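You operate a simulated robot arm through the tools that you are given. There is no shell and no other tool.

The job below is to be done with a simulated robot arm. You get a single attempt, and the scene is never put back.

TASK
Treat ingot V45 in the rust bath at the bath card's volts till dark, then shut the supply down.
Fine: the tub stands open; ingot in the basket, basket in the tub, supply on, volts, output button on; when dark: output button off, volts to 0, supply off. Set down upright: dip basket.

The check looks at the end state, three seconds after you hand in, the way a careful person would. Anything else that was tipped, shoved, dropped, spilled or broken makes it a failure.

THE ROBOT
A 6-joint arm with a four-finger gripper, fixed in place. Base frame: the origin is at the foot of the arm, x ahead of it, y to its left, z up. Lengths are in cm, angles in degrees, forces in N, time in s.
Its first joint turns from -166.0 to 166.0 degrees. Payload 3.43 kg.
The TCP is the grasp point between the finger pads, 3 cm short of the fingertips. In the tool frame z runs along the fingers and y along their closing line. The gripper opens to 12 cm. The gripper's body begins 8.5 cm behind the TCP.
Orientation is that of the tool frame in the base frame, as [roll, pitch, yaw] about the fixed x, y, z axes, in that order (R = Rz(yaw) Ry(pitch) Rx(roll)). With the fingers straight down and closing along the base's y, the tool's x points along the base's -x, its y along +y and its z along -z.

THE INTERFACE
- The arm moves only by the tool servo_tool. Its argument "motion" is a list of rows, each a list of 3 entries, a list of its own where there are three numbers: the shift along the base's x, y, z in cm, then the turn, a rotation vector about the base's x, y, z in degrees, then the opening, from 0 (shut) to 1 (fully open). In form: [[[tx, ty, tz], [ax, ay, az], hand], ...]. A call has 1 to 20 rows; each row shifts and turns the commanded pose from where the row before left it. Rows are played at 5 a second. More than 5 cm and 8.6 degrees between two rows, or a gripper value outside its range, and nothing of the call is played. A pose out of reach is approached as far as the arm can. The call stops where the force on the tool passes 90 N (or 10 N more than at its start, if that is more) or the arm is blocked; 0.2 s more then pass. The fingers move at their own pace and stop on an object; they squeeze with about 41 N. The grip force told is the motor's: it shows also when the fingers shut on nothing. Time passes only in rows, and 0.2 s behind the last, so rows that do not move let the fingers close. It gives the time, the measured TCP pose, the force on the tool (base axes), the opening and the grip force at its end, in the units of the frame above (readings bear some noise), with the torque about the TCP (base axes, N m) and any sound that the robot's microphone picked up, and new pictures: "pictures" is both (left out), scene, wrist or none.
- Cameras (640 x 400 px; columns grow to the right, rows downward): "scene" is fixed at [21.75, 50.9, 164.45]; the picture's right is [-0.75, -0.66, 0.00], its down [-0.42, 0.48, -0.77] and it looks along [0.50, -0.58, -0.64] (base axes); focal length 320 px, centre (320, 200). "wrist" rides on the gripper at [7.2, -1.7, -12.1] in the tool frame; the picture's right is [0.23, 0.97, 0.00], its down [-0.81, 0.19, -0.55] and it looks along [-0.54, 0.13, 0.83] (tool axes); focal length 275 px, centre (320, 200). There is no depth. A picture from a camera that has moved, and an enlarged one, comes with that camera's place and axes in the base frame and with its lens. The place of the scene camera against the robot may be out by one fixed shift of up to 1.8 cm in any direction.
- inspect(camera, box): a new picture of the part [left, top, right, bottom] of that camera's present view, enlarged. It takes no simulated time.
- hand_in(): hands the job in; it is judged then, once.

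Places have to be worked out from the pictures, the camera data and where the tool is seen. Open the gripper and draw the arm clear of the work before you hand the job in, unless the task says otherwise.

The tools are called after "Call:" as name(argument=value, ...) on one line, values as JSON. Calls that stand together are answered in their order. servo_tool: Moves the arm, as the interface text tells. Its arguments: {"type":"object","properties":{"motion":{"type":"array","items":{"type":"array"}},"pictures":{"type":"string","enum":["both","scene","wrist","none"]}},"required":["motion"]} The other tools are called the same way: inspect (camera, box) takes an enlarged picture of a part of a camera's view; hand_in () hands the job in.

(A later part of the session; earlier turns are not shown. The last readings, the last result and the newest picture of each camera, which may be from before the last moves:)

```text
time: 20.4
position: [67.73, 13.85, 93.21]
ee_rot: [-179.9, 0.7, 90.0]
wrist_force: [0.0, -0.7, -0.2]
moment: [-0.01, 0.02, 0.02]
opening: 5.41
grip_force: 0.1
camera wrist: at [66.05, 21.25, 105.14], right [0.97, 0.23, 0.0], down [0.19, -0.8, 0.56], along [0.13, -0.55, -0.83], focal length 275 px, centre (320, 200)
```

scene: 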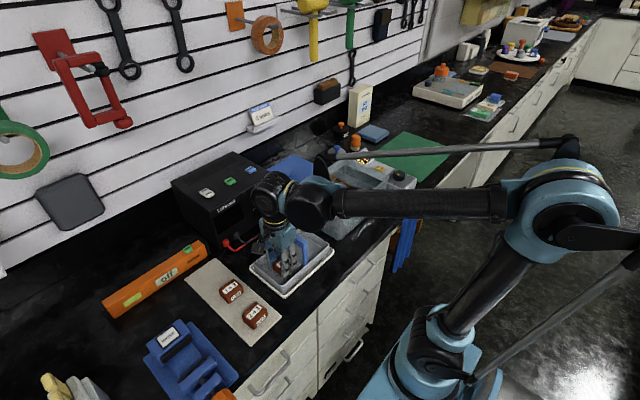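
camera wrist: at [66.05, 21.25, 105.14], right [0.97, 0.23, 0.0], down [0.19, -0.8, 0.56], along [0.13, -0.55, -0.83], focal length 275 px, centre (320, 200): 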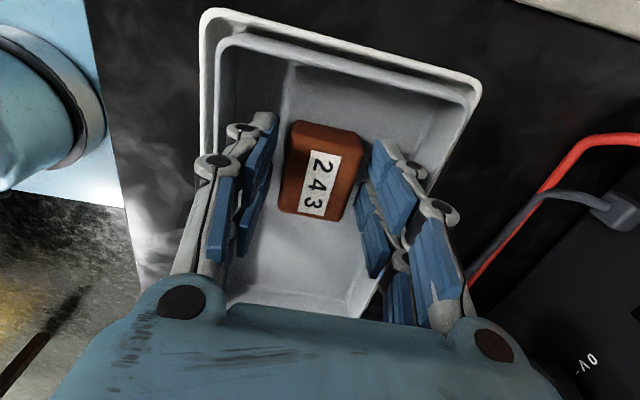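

V45 now rests freely in the basket. Raising straight up, then turning the hand back +90° above the handle.

Call:
servo_tool(motion=[[[0, 0, 3], [0, 0, 0], 0.45], [[0, 0, 4], [0, 0, 0], 0.45], [[0, 0, 4.5], [0, 0, 0], 0.45], [[0, 0, 4.5], [0, 0, 0], 0.45], [[0, 0, 4.5], [0, 0, 0], 0.45], [[0, -0.4, 0.4], [0, 0, 8.2], 0.45], [[0, -0.4, 0.4], [0, 0, 8.2], 0.45], [[0, -0.4, 0.4], [0, 0, 8.2], 0.45], [[0, -0.4, 0.4], [0, 0, 8.2], 0.45], [[0, -0.4, 0.4], [0, 0, 8.2], 0.45], [[0, -0.4, 0], [0, 0, 8.2], 0.45], [[0, -0.4, 0], [0, 0, 8.2], 0.45], [[0, -0.4, 0], [0, 0, 8.2], 0.45], [[0, -0.4, 0], [0, 0, 8.2], 0.45], [[0, -0.4, 0], [0, 0, 8.2], 0.45], [[0, -0.2, 0], [0, 0, 8.0], 0.45], [[0, 0, 0], [0, 0, 0], 0.45], [[0, 0, 0], [0, 0, 0], 0.45]], pictures="both")

```text
time: 24.2
position: [67.76, 9.61, 115.69]
ee_rot: [180.0, 0.6, 180.0]
wrist_force: [0.1, 0.3, -0.6]
moment: [-0.03, 0.03, 0.01]
opening: 5.4
grip_force: 0.0
camera wrist: at [60.42, 8.01, 127.67], right [-0.23, 0.97, 0.0], down [0.8, 0.19, 0.56], along [0.55, 0.13, -0.83], focal length 275 px, centre (320, 200)
```

scene: 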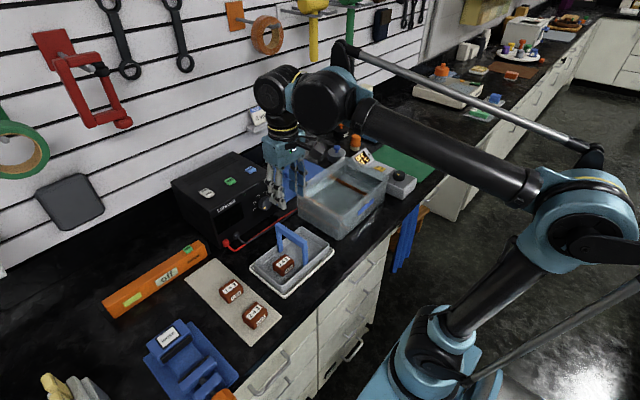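
wrist: 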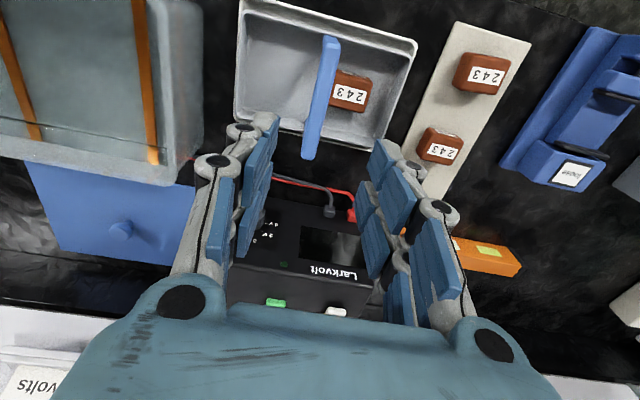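

The hand is above the handle with the fingers closing along y. I'll zoom to measure the handle bar and the tub's rim from here.

Call:
inspect(camera="wrist", box=[220, 0, 430, 170])

Call:
inspect(camera="wrist", box=[0, 0, 240, 200])

Call:
inspect(camera="scene", box=[240, 210, 340, 300])

```text
2.35 times, centred on (325, 85) of wrist
camera zoom: at [60.42, 8.01, 127.67], right [-0.23, 0.97, 0.0], down [0.8, 0.19, 0.56], along [0.55, 0.13, -0.83], focal length 648 px, centre (308, 471)
```

zoom: 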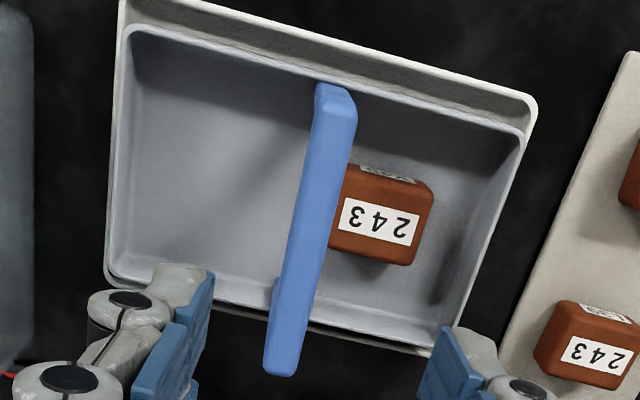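

```text
2.00 times, centred on (120, 100) of wrist
camera zoom: at [60.42, 8.01, 127.67], right [-0.23, 0.97, 0.0], down [0.8, 0.19, 0.56], along [0.55, 0.13, -0.83], focal length 551 px, centre (720, 400)
```

zoom: 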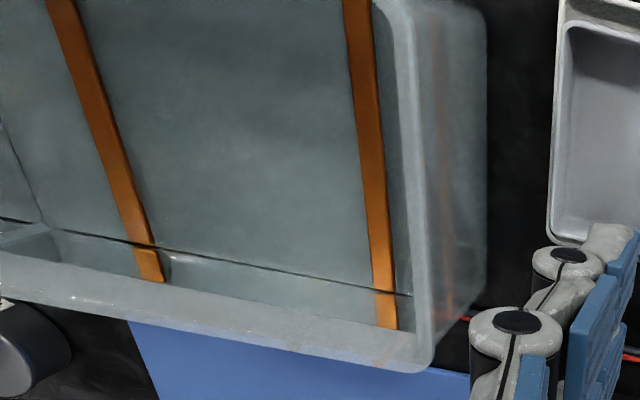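

```text
4.44 times, centred on (290, 255) of scene
camera zoom: at [21.75, 50.9, 164.45], right [-0.75, -0.66, 0.0], down [-0.42, 0.48, -0.77], along [0.5, -0.58, -0.64], focal length 1423 px, centre (453, -44)
```

zoom: 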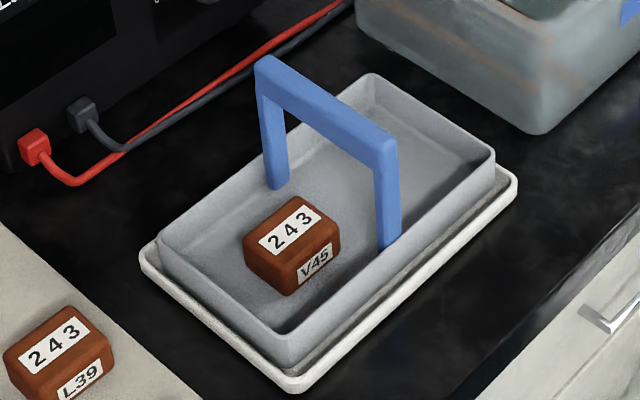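

The bar runs from x≈62.3 to 73.3 at y≈9.67, top near z≈99.9, and the TCP is at (67.75, 9.71). I'll descend to z≈99.4 so the bar lies at the pads, then check before closing.

Call:
servo_tool(motion=[[[0, 0, -4], [0, 0, 0], 0.45], [[0, 0, -4], [0, 0, 0], 0.45], [[0, 0, -4], [0, 0, 0], 0.45], [[0, 0, -2.5], [0, 0, 0], 0.45], [[0, 0, -1.7], [0, 0, 0], 0.45], [[0, 0, 0], [0, 0, 0], 0.45], [[0, 0, 0], [0, 0, 0], 0.45]], pictures="both")

Call:
inspect(camera="scene", box=[230, 180, 350, 300])

```text
time: 25.8
position: [67.94, 9.49, 99.54]
ee_rot: [-180.0, 0.6, 179.9]
wrist_force: [-0.1, -0.6, -0.1]
moment: [-0.03, 0.03, -0.02]
opening: 5.4
grip_force: 0.0
camera wrist: at [60.54, 7.96, 111.53], right [-0.23, 0.97, 0.0], down [0.8, 0.19, 0.56], along [0.55, 0.13, -0.83], focal length 275 px, centre (320, 200)
```

scene: 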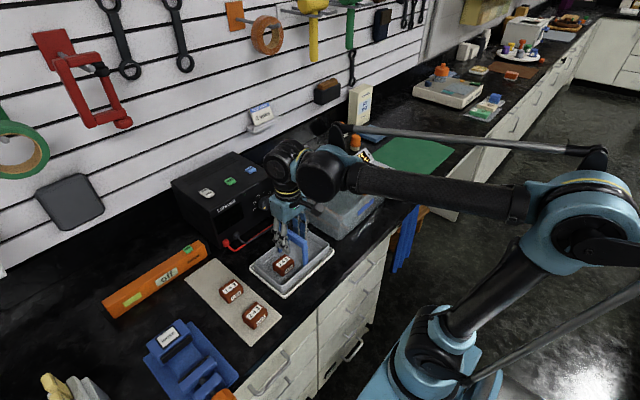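
wrist: 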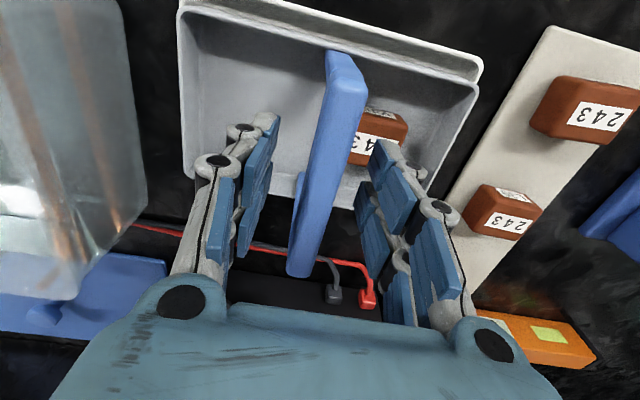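

```text
3.33 times, centred on (290, 240) of scene
camera zoom: at [21.75, 50.9, 164.45], right [-0.75, -0.66, 0.0], down [-0.42, 0.48, -0.77], along [0.5, -0.58, -0.64], focal length 1067 px, centre (420, 67)
```

zoom: 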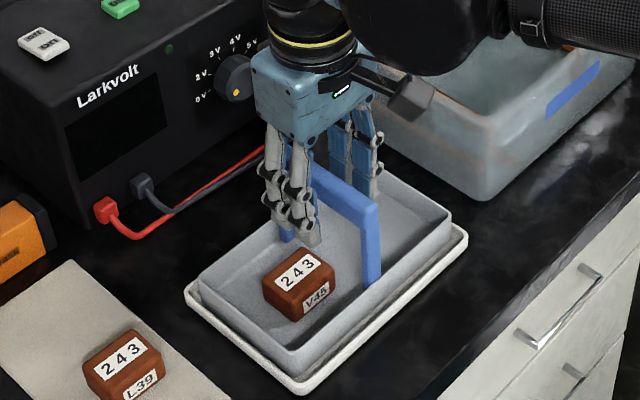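

The bar sits between the fingers at TCP height. Closing on it.

Call:
servo_tool(motion=[[[0, 0, 0], [0, 0, 0], 0.25], [[0, 0, 0], [0, 0, 0], 0.1], [[0, 0, 0], [0, 0, 0], 0], [[0, 0, 0], [0, 0, 0], 0], [[0, 0, 0], [0, 0, 0], 0]], pictures="wrist")

```text
time: 27.0
position: [67.84, 9.55, 99.63]
ee_rot: [180.0, 0.6, 179.9]
wrist_force: [-0.3, -0.6, -0.1]
moment: [0.01, -0.06, 0.07]
opening: 1.46
grip_force: 40.9
camera wrist: at [60.54, 7.96, 111.53], right [-0.23, 0.97, 0.0], down [0.8, 0.19, 0.56], along [0.55, 0.13, -0.83], focal length 275 px, centre (320, 200)
```

wrist: 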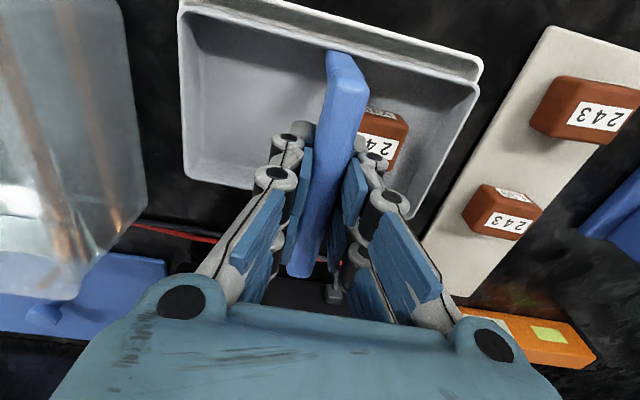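

The handle is gripped (bar 1.46 cm wide, 41 N). I'll lift slightly first and check that only the basket rises and stays level.

Call:
servo_tool(motion=[[[0, 0, 0.5], [0, 0, 0], 0], [[0, 0, 0.5], [0, 0, 0], 0], [[0, 0, 1], [0, 0, 0], 0], [[0, 0, 1], [0, 0, 0], 0], [[0, 0, 0], [0, 0, 0], 0]], pictures="both")

Call:
inspect(camera="scene", box=[230, 190, 350, 300])

```text
time: 28.2
position: [67.91, 9.57, 102.46]
ee_rot: [179.9, 0.5, 179.9]
wrist_force: [0.5, -0.7, -6.3]
moment: [-0.13, -0.01, -0.01]
opening: 1.47
grip_force: 41.2
camera wrist: at [60.57, 8.02, 114.56], right [-0.23, 0.97, 0.0], down [0.81, 0.19, 0.56], along [0.55, 0.13, -0.83], focal length 275 px, centre (320, 200)
```

scene: 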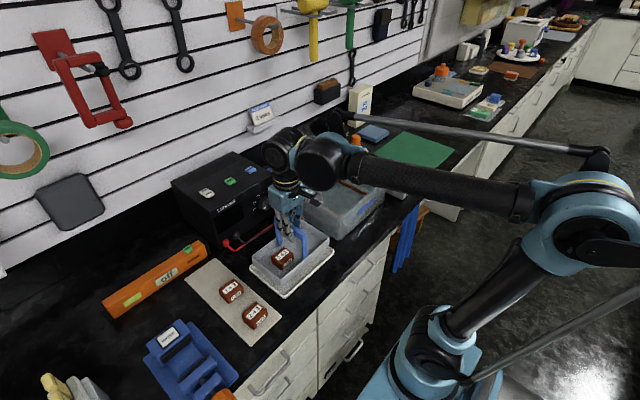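
wrist: 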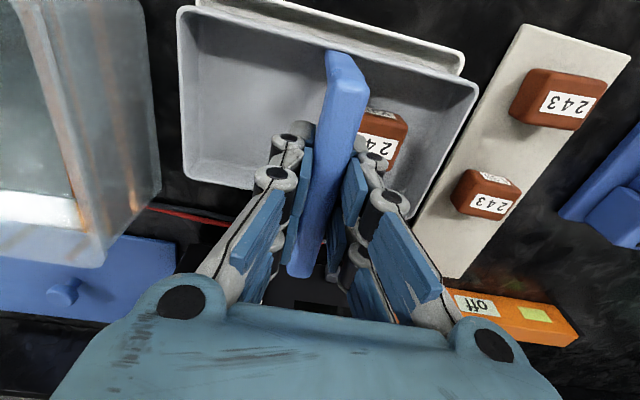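

```text
3.64 times, centred on (290, 245) of scene
camera zoom: at [21.75, 50.9, 164.45], right [-0.75, -0.66, 0.0], down [-0.42, 0.48, -0.77], along [0.5, -0.58, -0.64], focal length 1164 px, centre (429, 36)
```

zoom: 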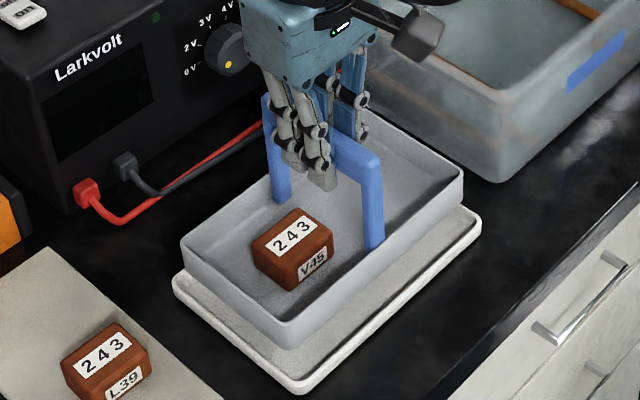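

The basket alone has risen, level, with the ingot inside; the drip tray stayed. I'll lift to z≈114 and carry it over the tub to about (71.6, -18.7).

Call:
servo_tool(motion=[[[0, 0, 2.5], [0, 0, 0], 0], [[0, 0, 3], [0, 0, 0], 0], [[0, 0, 3], [0, 0, 0], 0], [[0, 0, 2.5], [0, 0, 0], 0], [[0.2, -1.5, 0.5], [0, 0, 0], 0], [[0.3, -2.5, 0], [0, 0, 0], 0], [[0.4, -3, 0], [0, 0, 0], 0], [[0.4, -3, 0], [0, 0, 0], 0], [[0.4, -3, 0], [0, 0, 0], 0], [[0.4, -3, 0], [0, 0, 0], 0], [[0.4, -3, 0], [0, 0, 0], 0], [[0.4, -3, 0], [0, 0, 0], 0], [[0.4, -3, 0], [0, 0, 0], 0], [[0.2, -2, 0], [0, 0, 0], 0], [[0.1, -1.2, 0], [0, 0, 0], 0], [[0, 0, 0], [0, 0, 0], 0], [[0, 0, 0], [0, 0, 0], 0]], pictures="both")

Call:
inspect(camera="scene", box=[270, 100, 410, 250])

```text
time: 31.8
position: [71.39, -18.56, 114.11]
ee_rot: [179.9, 0.6, 179.9]
wrist_force: [0.5, 0.9, -7.1]
moment: [-0.14, -0.02, -0.01]
opening: 1.48
grip_force: 41.3
camera wrist: at [64.05, -20.09, 125.95], right [-0.23, 0.97, 0.0], down [0.81, 0.19, 0.56], along [0.55, 0.13, -0.83], focal length 275 px, centre (320, 200)
```

scene: 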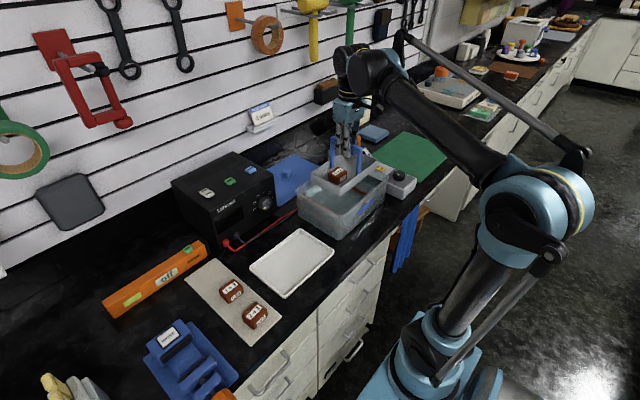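
wrist: 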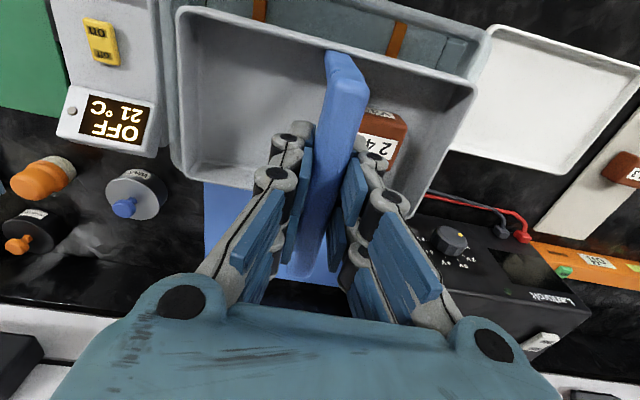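

```text
2.67 times, centred on (340, 175) of scene
camera zoom: at [21.75, 50.9, 164.45], right [-0.75, -0.66, 0.0], down [-0.42, 0.48, -0.77], along [0.5, -0.58, -0.64], focal length 854 px, centre (267, 267)
```

zoom: 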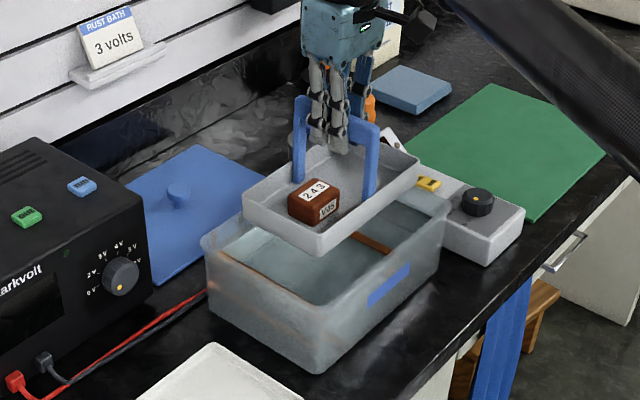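

The basket hangs over the tub. I'll zoom in on the rim visible around the basket to refine the tub's position before lowering.

Call:
inspect(camera="wrist", box=[140, 0, 520, 220])

Call:
inspect(camera="scene", box=[285, 140, 405, 245])

```text
1.68 times, centred on (330, 110) of wrist
camera zoom: at [64.05, -20.09, 125.95], right [-0.23, 0.97, 0.0], down [0.81, 0.19, 0.56], along [0.55, 0.13, -0.83], focal length 464 px, centre (303, 352)
```

zoom: 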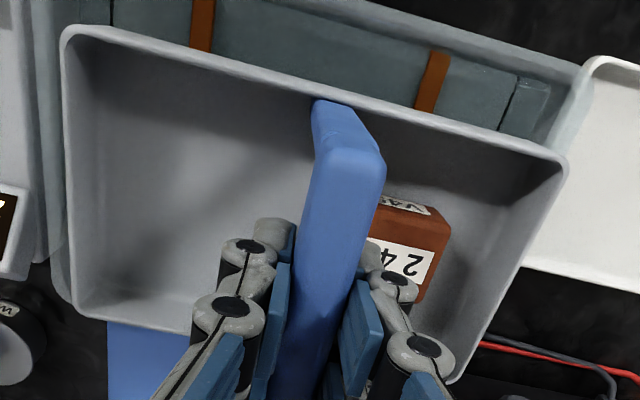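

```text
3.81 times, centred on (345, 192) of scene
camera zoom: at [21.75, 50.9, 164.45], right [-0.75, -0.66, 0.0], down [-0.42, 0.48, -0.77], along [0.5, -0.58, -0.64], focal length 1220 px, centre (225, 229)
```

zoom: 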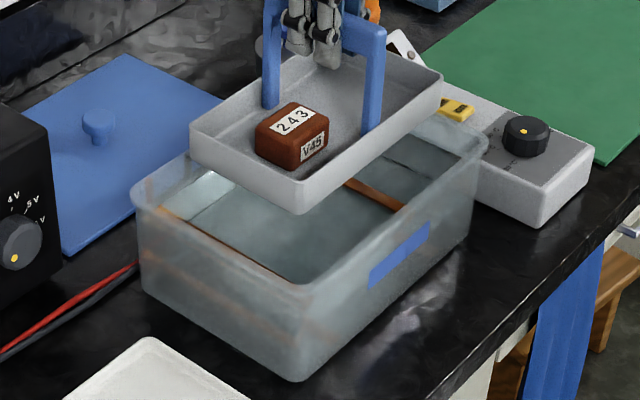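

The basket is centred within the tub (≥2.5 cm clearance each side; rails at y≈-26.3 and -11.5). Lowering to just above the expected resting height.

Call:
servo_tool(motion=[[[0.2, -0.2, -1.5], [0, 0, 0], 0], [[0, 0, -2], [0, 0, 0], 0], [[0, 0, -2], [0, 0, 0], 0], [[0, 0, -2], [0, 0, 0], 0], [[0, 0, -1.5], [0, 0, 0], 0], [[0, 0, -1], [0, 0, 0], 0], [[0, 0, 0], [0, 0, 0], 0]], pictures="both")

Call:
inspect(camera="scene", box=[285, 140, 405, 245])

```text
time: 33.4
position: [71.56, -18.9, 103.94]
ee_rot: [-180.0, 0.6, 179.9]
wrist_force: [-0.3, -0.5, -6.6]
moment: [-0.16, -0.03, -0.04]
opening: 1.48
grip_force: 40.8
camera wrist: at [64.28, -20.38, 116.01], right [-0.23, 0.97, 0.0], down [0.81, 0.19, 0.56], along [0.55, 0.13, -0.83], focal length 275 px, centre (320, 200)
```

scene: 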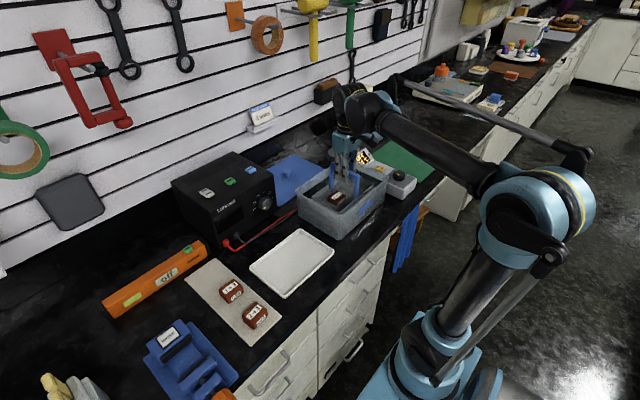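
wrist: 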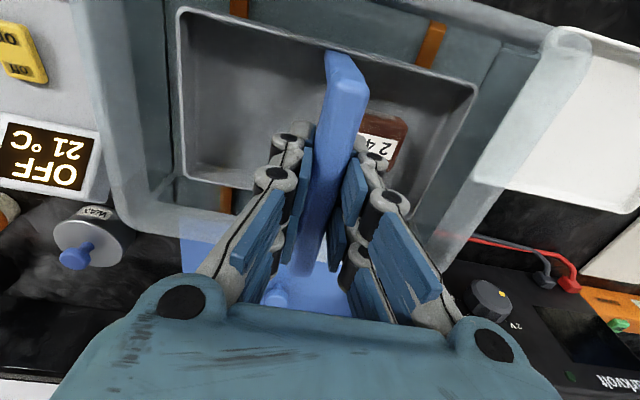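

```text
3.81 times, centred on (345, 192) of scene
camera zoom: at [21.75, 50.9, 164.45], right [-0.75, -0.66, 0.0], down [-0.42, 0.48, -0.77], along [0.5, -0.58, -0.64], focal length 1220 px, centre (225, 229)
```

zoom: 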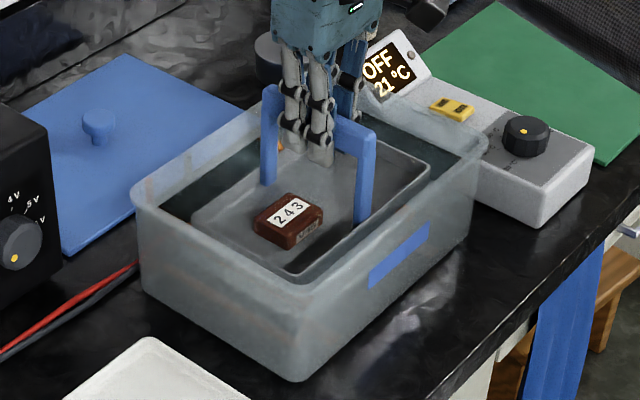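

The basket is centred inside the tub and partly in the liquid, still hanging at −6.6 N. Lowering gently in small steps now.

Call:
servo_tool(motion=[[[0, 0, -0.5], [0, 0, 0], 0], [[0, 0, -0.5], [0, 0, 0], 0], [[0, 0, -0.4], [0, 0, 0], 0], [[0, 0, 0], [0, 0, 0], 0]], pictures="none")

```text
time: 34.4
position: [71.58, -18.83, 102.69]
ee_rot: [180.0, 0.6, 179.9]
wrist_force: [-0.1, -0.2, -5.2]
moment: [-0.16, -0.03, -0.02]
opening: 1.47
grip_force: 41.1
```

Call:
servo_tool(motion=[[[0, 0, -0.3], [0, 0, 0], 0], [[0, 0, -0.3], [0, 0, 0], 0], [[0, 0, 0], [0, 0, 0], 0]], pictures="none")

```text
time: 35.2
position: [71.66, -18.65, 101.98]
ee_rot: [179.9, 0.6, 179.9]
wrist_force: [-0.5, 0.4, -5.8]
moment: [-0.17, -0.01, 0.0]
opening: 1.49
grip_force: 40.8
```

Still hanging at z≈102.0; continuing down in 0.2–0.3 cm steps.

Call:
servo_tool(motion=[[[0, 0, -0.3], [0, 0, 0], 0], [[0, 0, -0.2], [0, 0, 0], 0], [[0, 0, 0], [0, 0, 0], 0]], pictures="none")

```text
time: 36.0
position: [71.55, -18.75, 101.61]
ee_rot: [180.0, 0.6, 180.0]
wrist_force: [0.3, -0.4, -6.1]
moment: [-0.15, 0.01, 0.02]
opening: 1.48
grip_force: 41.1
```

Call:
servo_tool(motion=[[[0, 0, -0.2], [0, 0, 0], 0], [[0, 0, -0.2], [0, 0, 0], 0], [[0, 0, 0], [0, 0, 0], 0]], pictures="none")

```text
time: 36.8
position: [71.59, -18.72, 101.29]
ee_rot: [180.0, 0.5, 179.8]
wrist_force: [0.2, -0.2, -6.0]
moment: [-0.15, 0.02, -0.03]
opening: 1.49
grip_force: 41.0
```

Call:
servo_tool(motion=[[[0, 0, -0.2], [0, 0, 0], 0], [[0, 0, -0.2], [0, 0, 0], 0], [[0, 0, 0], [0, 0, 0], 0]], pictures="both")

Call:
inspect(camera="scene", box=[285, 140, 405, 245])

```text
time: 37.6
position: [71.63, -18.62, 100.79]
ee_rot: [180.0, 0.6, 179.9]
wrist_force: [-0.6, 0.4, -6.3]
moment: [-0.18, -0.01, -0.01]
opening: 1.5
grip_force: 40.6
camera wrist: at [64.27, -20.27, 112.74], right [-0.23, 0.97, 0.0], down [0.81, 0.19, 0.56], along [0.55, 0.13, -0.83], focal length 275 px, centre (320, 200)
```

scene: 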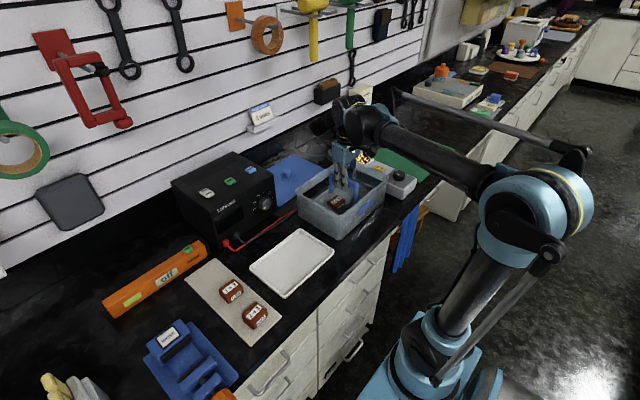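
wrist: 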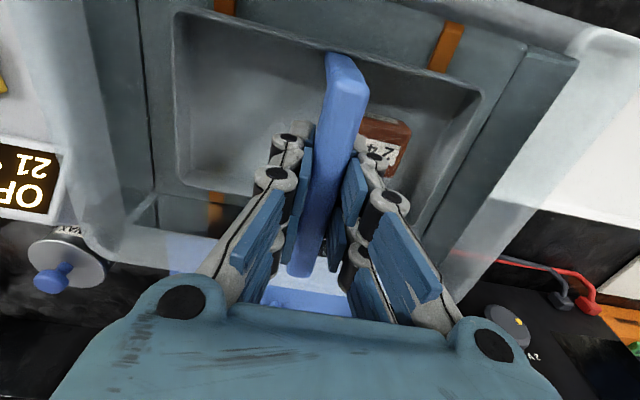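

```text
3.81 times, centred on (345, 192) of scene
camera zoom: at [21.75, 50.9, 164.45], right [-0.75, -0.66, 0.0], down [-0.42, 0.48, -0.77], along [0.5, -0.58, -0.64], focal length 1220 px, centre (225, 229)
```

zoom: 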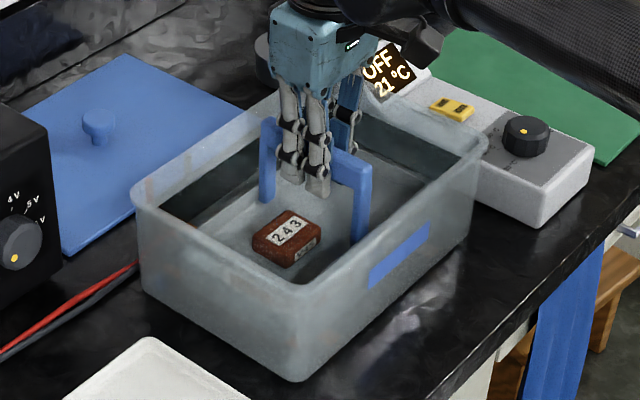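

Not touching yet at z≈100.8; the basket is now nearly at the floor by looks. Continuing in small steps.

Call:
servo_tool(motion=[[[0, 0, -0.2], [0, 0, 0], 0], [[0, 0, -0.15], [0, 0, 0], 0], [[0, 0, 0], [0, 0, 0], 0]], pictures="none")

```text
time: 38.4
position: [71.57, -18.84, 100.48]
ee_rot: [179.9, 0.6, 179.9]
wrist_force: [-0.1, -0.6, -5.0]
moment: [-0.13, 0.01, 0.02]
opening: 1.47
grip_force: 41.2
```

Call:
servo_tool(motion=[[[0, 0, -0.15], [0, 0, 0], 0], [[0, 0, -0.15], [0, 0, 0], 0], [[0, 0, 0], [0, 0, 0], 0]], pictures="none")

```text
time: 39.2
position: [71.54, -18.83, 100.28]
ee_rot: [179.9, 0.8, 179.9]
wrist_force: [6.4, -8.1, 34.7]
moment: [-0.1, 0.17, -0.02]
opening: 1.48
grip_force: 40.8
```

The basket has touched down (34.7 N up). Easing off slightly and releasing the handle.

Call:
servo_tool(motion=[[[0, 0, 0.12], [0, 0, 0], 0], [[0, 0, 0], [0, 0, 0], 0.12], [[0, 0, 0], [0, 0, 0], 0.25], [[0, 0, 0], [0, 0, 0], 0.4], [[0, 0, 0], [0, 0, 0], 0.4]], pictures="both")

```text
time: 40.4
position: [71.55, -18.76, 100.25]
ee_rot: [-180.0, 0.6, 180.0]
wrist_force: [0.3, -0.4, 0.2]
moment: [-0.02, 0.01, 0.02]
opening: 4.79
grip_force: 0.1
camera wrist: at [64.24, -20.3, 112.21], right [-0.23, 0.97, 0.0], down [0.8, 0.19, 0.56], along [0.55, 0.13, -0.83], focal length 275 px, centre (320, 200)
```

scene: 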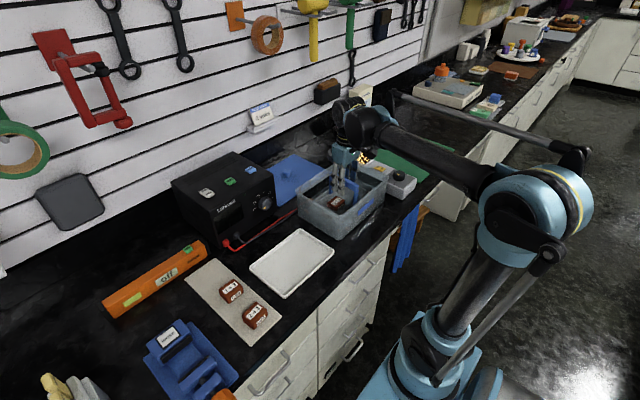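
wrist: 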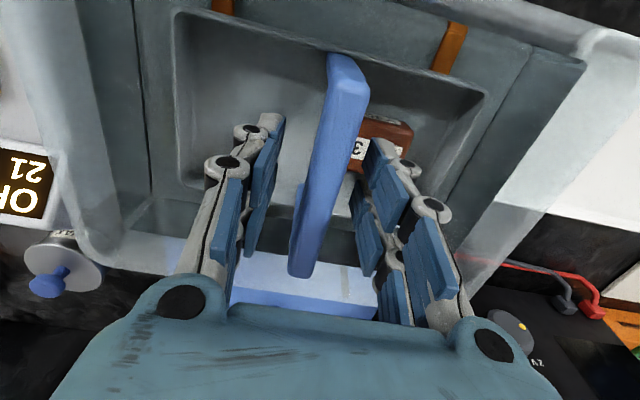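

The basket stands free and level in the bath. Rising straight up clear of the handle.

Call:
servo_tool(motion=[[[0, 0, 2.5], [0, 0, 0], 0.4], [[0, 0, 4], [0, 0, 0], 0.4], [[0, 0, 4.5], [0, 0, 0], 0.4], [[0, 0, 4.5], [0, 0, 0], 0.4], [[0, 0, 4.5], [0, 0, 0], 0.4], [[0, 0, 0], [0, 0, 0], 0.4]], pictures="both")

Call:
inspect(camera="scene", box=[285, 140, 405, 245])

Call:
inspect(camera="scene", box=[165, 140, 285, 250])

Call:
inspect(camera="wrist", box=[380, 120, 620, 320])

```text
time: 41.8
position: [71.55, -18.69, 120.28]
ee_rot: [-180.0, 0.7, 179.9]
wrist_force: [0.3, -0.5, -0.2]
moment: [0.0, -0.01, 0.01]
opening: 4.8
grip_force: 0.1
camera wrist: at [64.28, -20.24, 132.23], right [-0.23, 0.97, 0.0], down [0.8, 0.19, 0.56], along [0.55, 0.13, -0.83], focal length 275 px, centre (320, 200)
```

scene: 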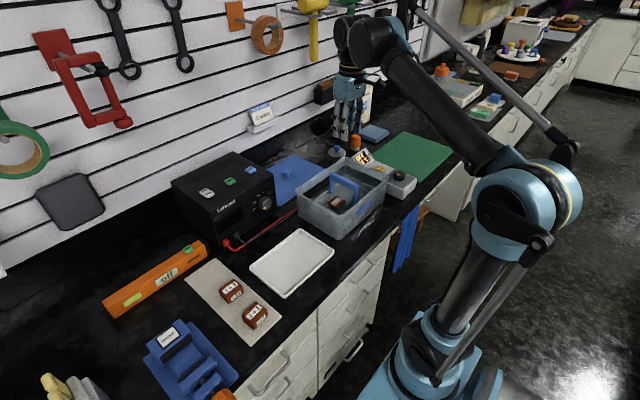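
wrist: 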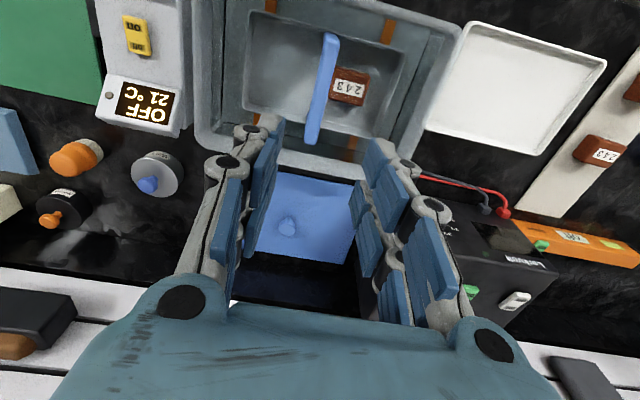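

```text
3.81 times, centred on (345, 192) of scene
camera zoom: at [21.75, 50.9, 164.45], right [-0.75, -0.66, 0.0], down [-0.42, 0.48, -0.77], along [0.5, -0.58, -0.64], focal length 1220 px, centre (225, 229)
```

zoom: 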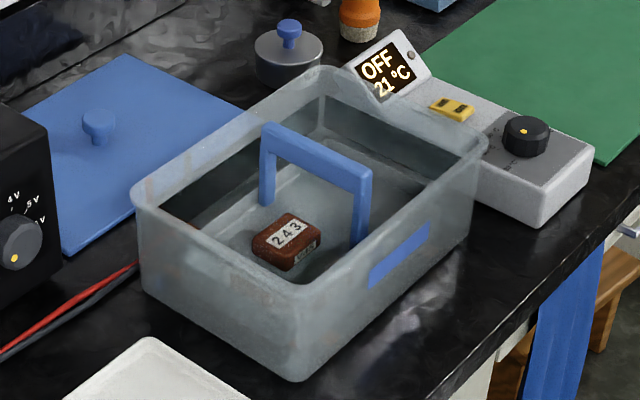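

```text
3.64 times, centred on (225, 195) of scene
camera zoom: at [21.75, 50.9, 164.45], right [-0.75, -0.66, 0.0], down [-0.42, 0.48, -0.77], along [0.5, -0.58, -0.64], focal length 1164 px, centre (666, 218)
```

zoom: 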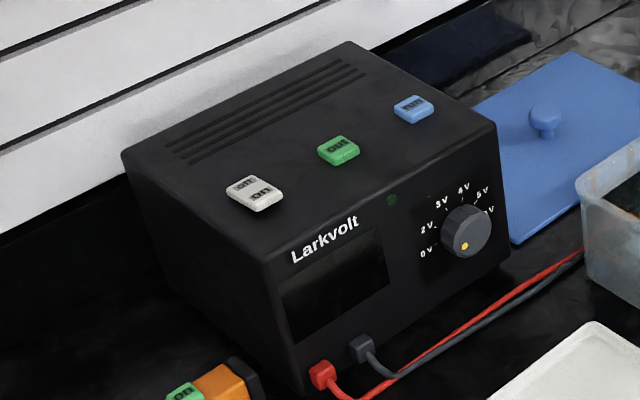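

```text
2.00 times, centred on (500, 220) of wrist
camera zoom: at [64.28, -20.24, 132.23], right [-0.23, 0.97, 0.0], down [0.8, 0.19, 0.56], along [0.55, 0.13, -0.83], focal length 551 px, centre (-40, 160)
```

zoom: 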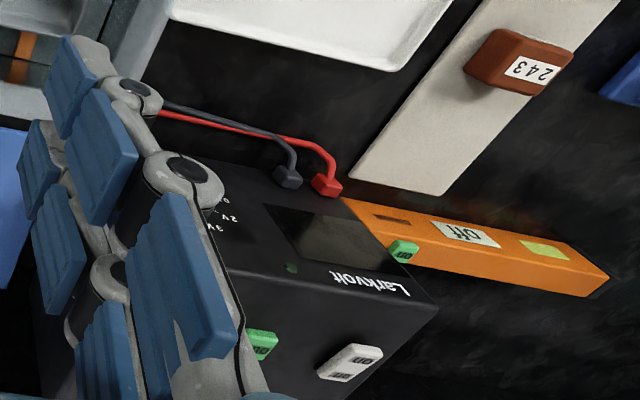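

The basket sits in the bath over the rails with the ingot submerged. Next I'll move to a viewpoint in front of the supply with the hand open to measure rocker, output button and knob.

Call:
servo_tool(motion=[[[-0.8, 3.9, 0.5], [0, 0, 0], 0.6], [[-0.8, 3.9, 0.5], [0, 0, 0], 0.8], [[-0.8, 3.9, 0.5], [0, 0, 0], 1], [[-0.8, 3.9, 0.5], [0, 0, 0], 1], [[-0.8, 3.9, 0.5], [0, 0, 0], 1], [[-0.8, 3.9, 0.5], [0, 0, 0], 1], [[-0.8, 3.9, 0.5], [0, 0, 0], 1], [[0, 0, 0], [0, 0, 0], 1], [[0, 0, 0], [0, 0, 0], 1]], pictures="wrist")

Call:
inspect(camera="wrist", box=[220, 140, 420, 310])

Call:
inspect(camera="wrist", box=[230, 150, 330, 230])

```text
time: 43.8
position: [65.91, 8.49, 123.62]
ee_rot: [179.9, 0.6, 179.9]
wrist_force: [-0.6, 0.1, -0.1]
moment: [0.03, 0.01, 0.02]
opening: 12.0
grip_force: 0.1
camera wrist: at [58.55, 6.78, 135.55], right [-0.23, 0.97, 0.0], down [0.8, 0.19, 0.56], along [0.55, 0.13, -0.83], focal length 275 px, centre (320, 200)
```

wrist: 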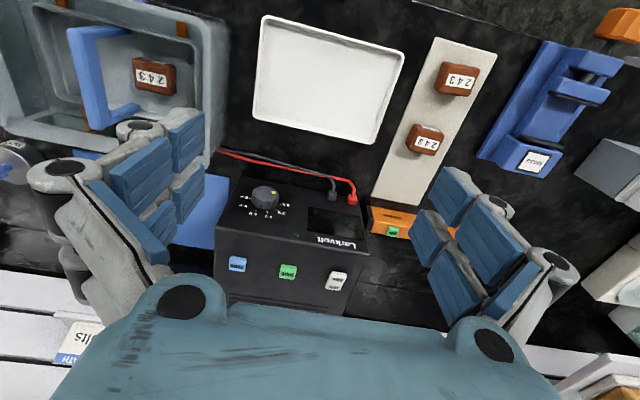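

```text
2.35 times, centred on (320, 225) of wrist
camera zoom: at [58.55, 6.78, 135.55], right [-0.23, 0.97, 0.0], down [0.8, 0.19, 0.56], along [0.55, 0.13, -0.83], focal length 648 px, centre (320, 141)
```

zoom: 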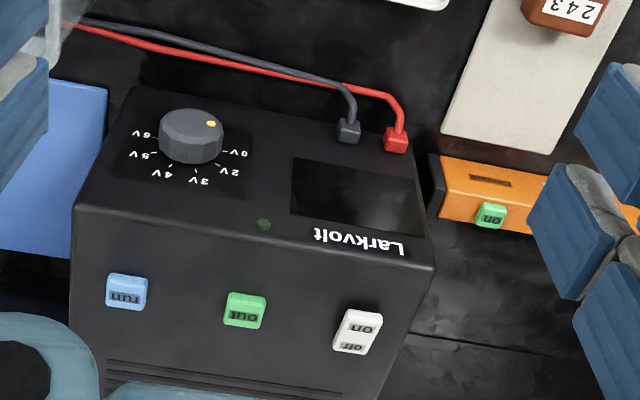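

```text
5.00 times, centred on (280, 190) of wrist
camera zoom: at [58.55, 6.78, 135.55], right [-0.23, 0.97, 0.0], down [0.8, 0.19, 0.56], along [0.55, 0.13, -0.83], focal length 1376 px, centre (520, 250)
```

zoom: 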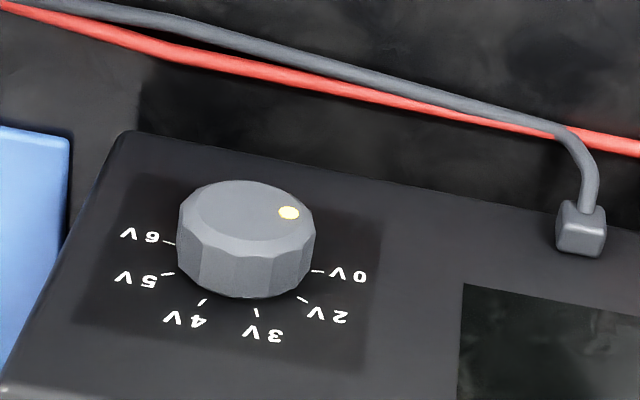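

The rocker's "on" half lies at about (93.5, 18.1) and the output button at (94.5, 9.8), tops near z≈104.5; the knob pointer is at 0V. I'll close the hand and move above the rocker's "on" half.

Call:
servo_tool(motion=[[[3.9, 1.37, -1.2], [0, 0, 0], 0.5], [[3.9, 1.37, -1.2], [0, 0, 0], 0], [[3.9, 1.37, -1.2], [0, 0, 0], 0], [[3.9, 1.37, -1.2], [0, 0, 0], 0], [[3.9, 1.37, -1.2], [0, 0, 0], 0], [[3.9, 1.37, -1.2], [0, 0, 0], 0], [[4, 1.37, -1.2], [0, 0, 0], 0], [[0, 0, -2.5], [0, 0, 0], 0], [[0, 0, 0], [0, 0, 0], 0], [[0, 0, 0], [0, 0, 0], 0]], pictures="both")

Call:
inspect(camera="scene", box=[165, 130, 285, 240])

Call:
inspect(camera="wrist", box=[240, 80, 400, 200])

```text
time: 46.0
position: [93.5, 18.12, 112.74]
ee_rot: [-180.0, 0.6, 179.9]
wrist_force: [-0.4, -0.4, -0.4]
moment: [0.02, -0.02, 0.01]
opening: 0.02
grip_force: 33.7
camera wrist: at [86.13, 16.6, 124.73], right [-0.23, 0.97, 0.0], down [0.8, 0.19, 0.56], along [0.55, 0.13, -0.83], focal length 275 px, centre (320, 200)
```

scene: 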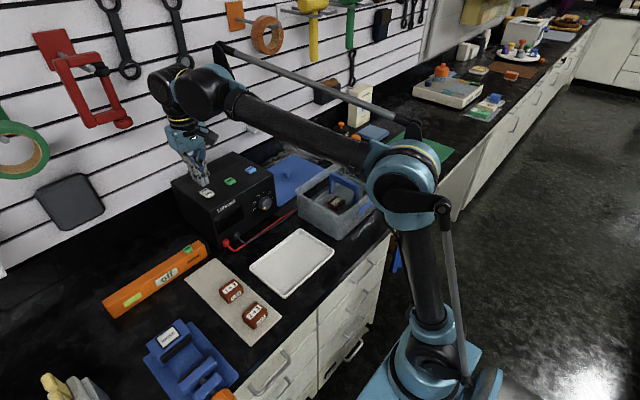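
wrist: 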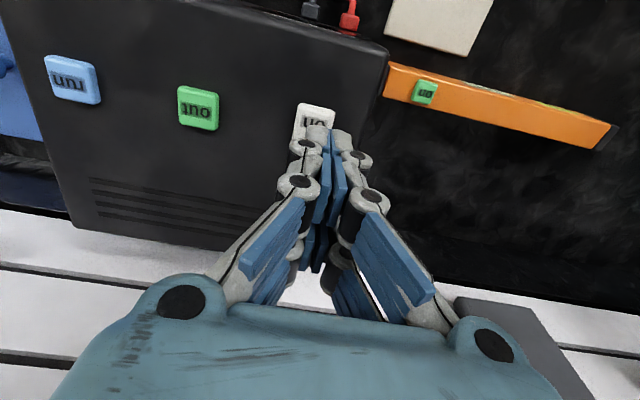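

```text
3.64 times, centred on (225, 185) of scene
camera zoom: at [21.75, 50.9, 164.45], right [-0.75, -0.66, 0.0], down [-0.42, 0.48, -0.77], along [0.5, -0.58, -0.64], focal length 1164 px, centre (666, 254)
```

zoom: 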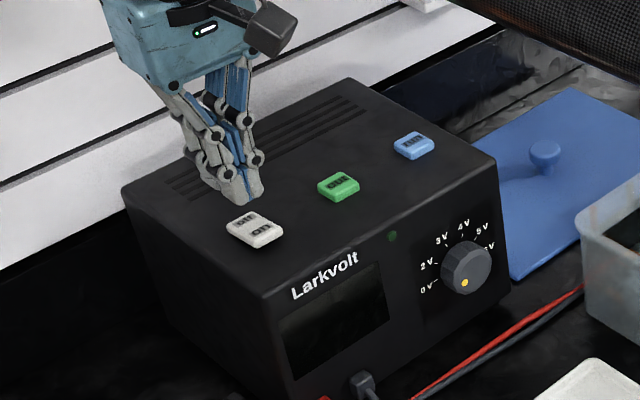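

```text
3.33 times, centred on (320, 140) of wrist
camera zoom: at [86.13, 16.6, 124.73], right [-0.23, 0.97, 0.0], down [0.8, 0.19, 0.56], along [0.55, 0.13, -0.83], focal length 918 px, centre (320, 400)
```

zoom: 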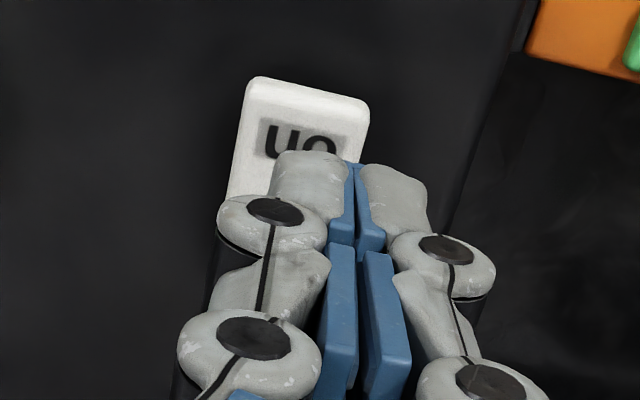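

From this closer view the "on" half is centred near (92.8, 17.8), surface at z≈105–106. I'll shift there and lower carefully, watching force and sound.

Call:
servo_tool(motion=[[[-0.7, -0.4, 0], [0, 0, 0], 0], [[0, 0, -1.5], [0, 0, 0], 0], [[0, 0, -1], [0, 0, 0], 0], [[0, 0, -0.5], [0, 0, 0], 0], [[0, 0, 0], [0, 0, 0], 0]], pictures="none")

Call:
inspect(camera="scene", box=[175, 155, 245, 215])

Call:
inspect(camera="wrist", box=[240, 80, 400, 200])

```text
time: 47.2
position: [92.66, 17.74, 109.76]
ee_rot: [-180.0, 0.6, 179.9]
wrist_force: [-0.5, -1.2, 0.4]
moment: [0.03, -0.01, -0.01]
opening: 0.0
grip_force: 33.3
```

```text
6.67 times, centred on (210, 185) of scene
camera zoom: at [21.75, 50.9, 164.45], right [-0.75, -0.66, 0.0], down [-0.42, 0.48, -0.77], along [0.5, -0.58, -0.64], focal length 2134 px, centre (1053, 300)
```

zoom: 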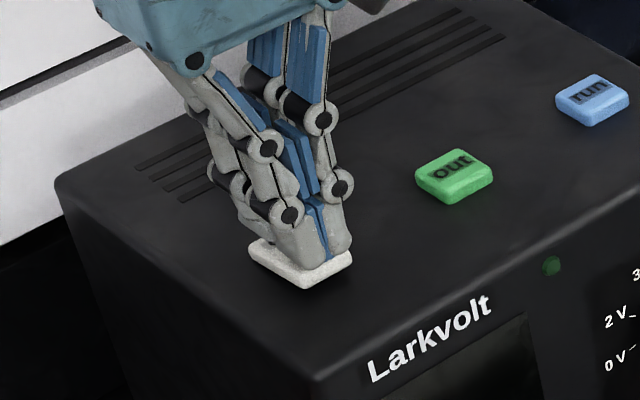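

```text
3.33 times, centred on (320, 140) of wrist
camera zoom: at [85.36, 16.17, 121.77], right [-0.23, 0.97, 0.0], down [0.8, 0.19, 0.56], along [0.55, 0.13, -0.83], focal length 918 px, centre (320, 400)
```

zoom: 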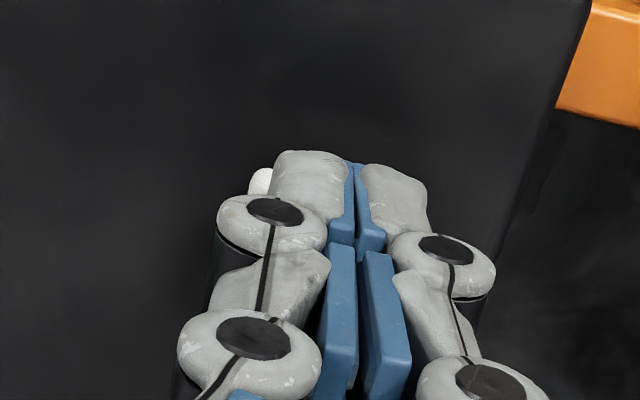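

Fingertips (z≈106.8) are above the rocker's "on" half. Lowering in 0.3 cm steps.

Call:
servo_tool(motion=[[[0, 0, -0.4], [0, 0, 0], 0], [[0, 0, -0.3], [0, 0, 0], 0], [[0, 0, -0.3], [0, 0, 0], 0], [[0, 0, 0], [0, 0, 0], 0]], pictures="none")

Call:
inspect(camera="scene", box=[175, 155, 245, 215])

```text
time: 48.2
position: [92.71, 17.74, 108.77]
ee_rot: [-179.9, 0.6, 179.9]
wrist_force: [0.1, -0.6, 0.5]
moment: [-0.01, 0.0, 0.03]
opening: 0.6
grip_force: 33.5
```

```text
6.67 times, centred on (210, 185) of scene
camera zoom: at [21.75, 50.9, 164.45], right [-0.75, -0.66, 0.0], down [-0.42, 0.48, -0.77], along [0.5, -0.58, -0.64], focal length 2134 px, centre (1053, 300)
```

zoom: 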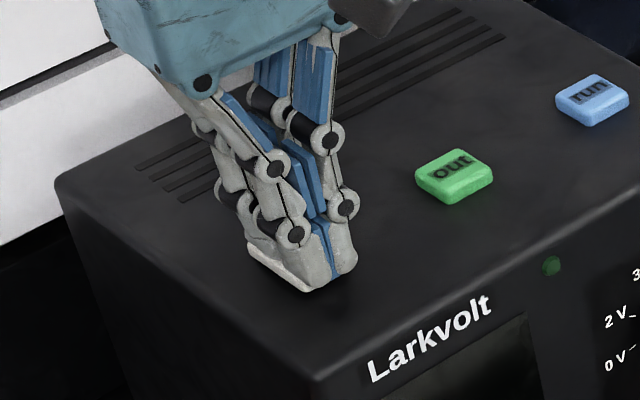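

The fingertips are right at the rocker's surface level over its front half. Continuing down in 0.2 cm steps.

Call:
servo_tool(motion=[[[0.2, 0, -0.2], [0, 0, 0], 0], [[0, 0, -0.2], [0, 0, 0], 0], [[0, 0, 0], [0, 0, 0], 0]], pictures="none")

Call:
inspect(camera="scene", box=[175, 155, 245, 215])

```text
time: 49.0
position: [92.74, 17.75, 108.74]
ee_rot: [-179.9, 0.8, 179.9]
wrist_force: [17.2, 2.8, 74.3]
moment: [0.09, -1.1, 0.07]
opening: 0.62
grip_force: 33.9
```

```text
6.67 times, centred on (210, 185) of scene
camera zoom: at [21.75, 50.9, 164.45], right [-0.75, -0.66, 0.0], down [-0.42, 0.48, -0.77], along [0.5, -0.58, -0.64], focal length 2134 px, centre (1053, 300)
```

zoom: 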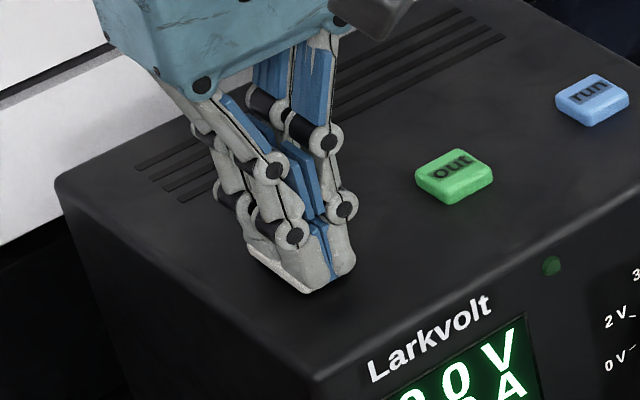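

The supply has come on — its display is lit (0.0 V). The push is at 74 N, so I back off straight up at once.

Call:
servo_tool(motion=[[[0, 0, 1], [0, 0, 0], 0], [[0, 0, 3], [0, 0, 0], 0], [[0, 0, 3], [0, 0, 0], 0], [[0, 0, 0], [0, 0, 0], 0]], pictures="both")

Call:
inspect(camera="scene", box=[175, 145, 285, 245])

Call:
inspect(camera="wrist", box=[40, 0, 440, 250])

```text
time: 50.0
position: [93.01, 17.71, 115.47]
ee_rot: [179.9, 0.6, 180.0]
wrist_force: [0.1, 0.1, -0.2]
moment: [0.0, 0.0, -0.02]
opening: 0.01
grip_force: 33.6
camera wrist: at [85.65, 16.25, 127.44], right [-0.23, 0.97, 0.0], down [0.8, 0.19, 0.56], along [0.55, 0.13, -0.83], focal length 275 px, centre (320, 200)
```

scene: 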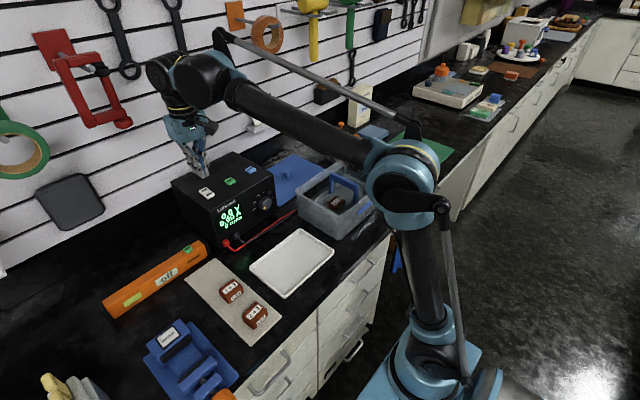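
wrist: 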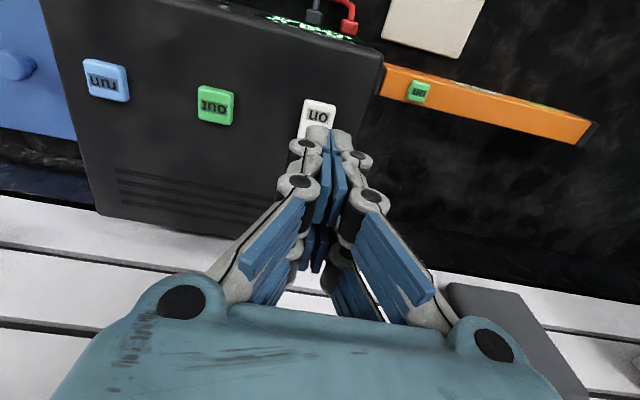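

```text
4.00 times, centred on (230, 195) of scene
camera zoom: at [21.75, 50.9, 164.45], right [-0.75, -0.66, 0.0], down [-0.42, 0.48, -0.77], along [0.5, -0.58, -0.64], focal length 1281 px, centre (680, 220)
```

zoom: 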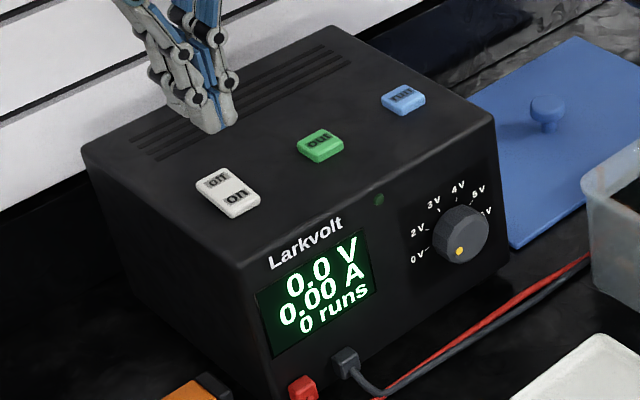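

```text
1.60 times, centred on (240, 125) of wrist
camera zoom: at [85.65, 16.25, 127.44], right [-0.23, 0.97, 0.0], down [0.8, 0.19, 0.56], along [0.55, 0.13, -0.83], focal length 440 px, centre (448, 320)
```

zoom: 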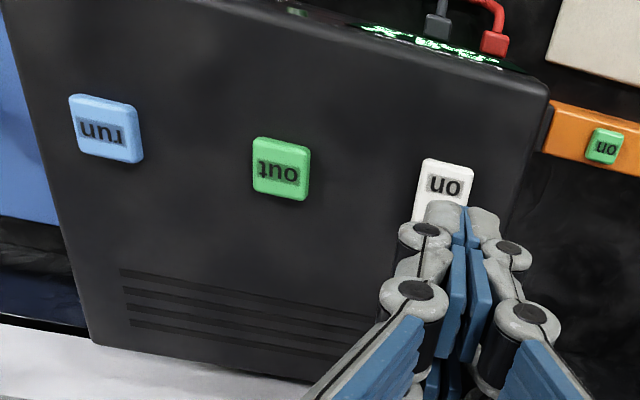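

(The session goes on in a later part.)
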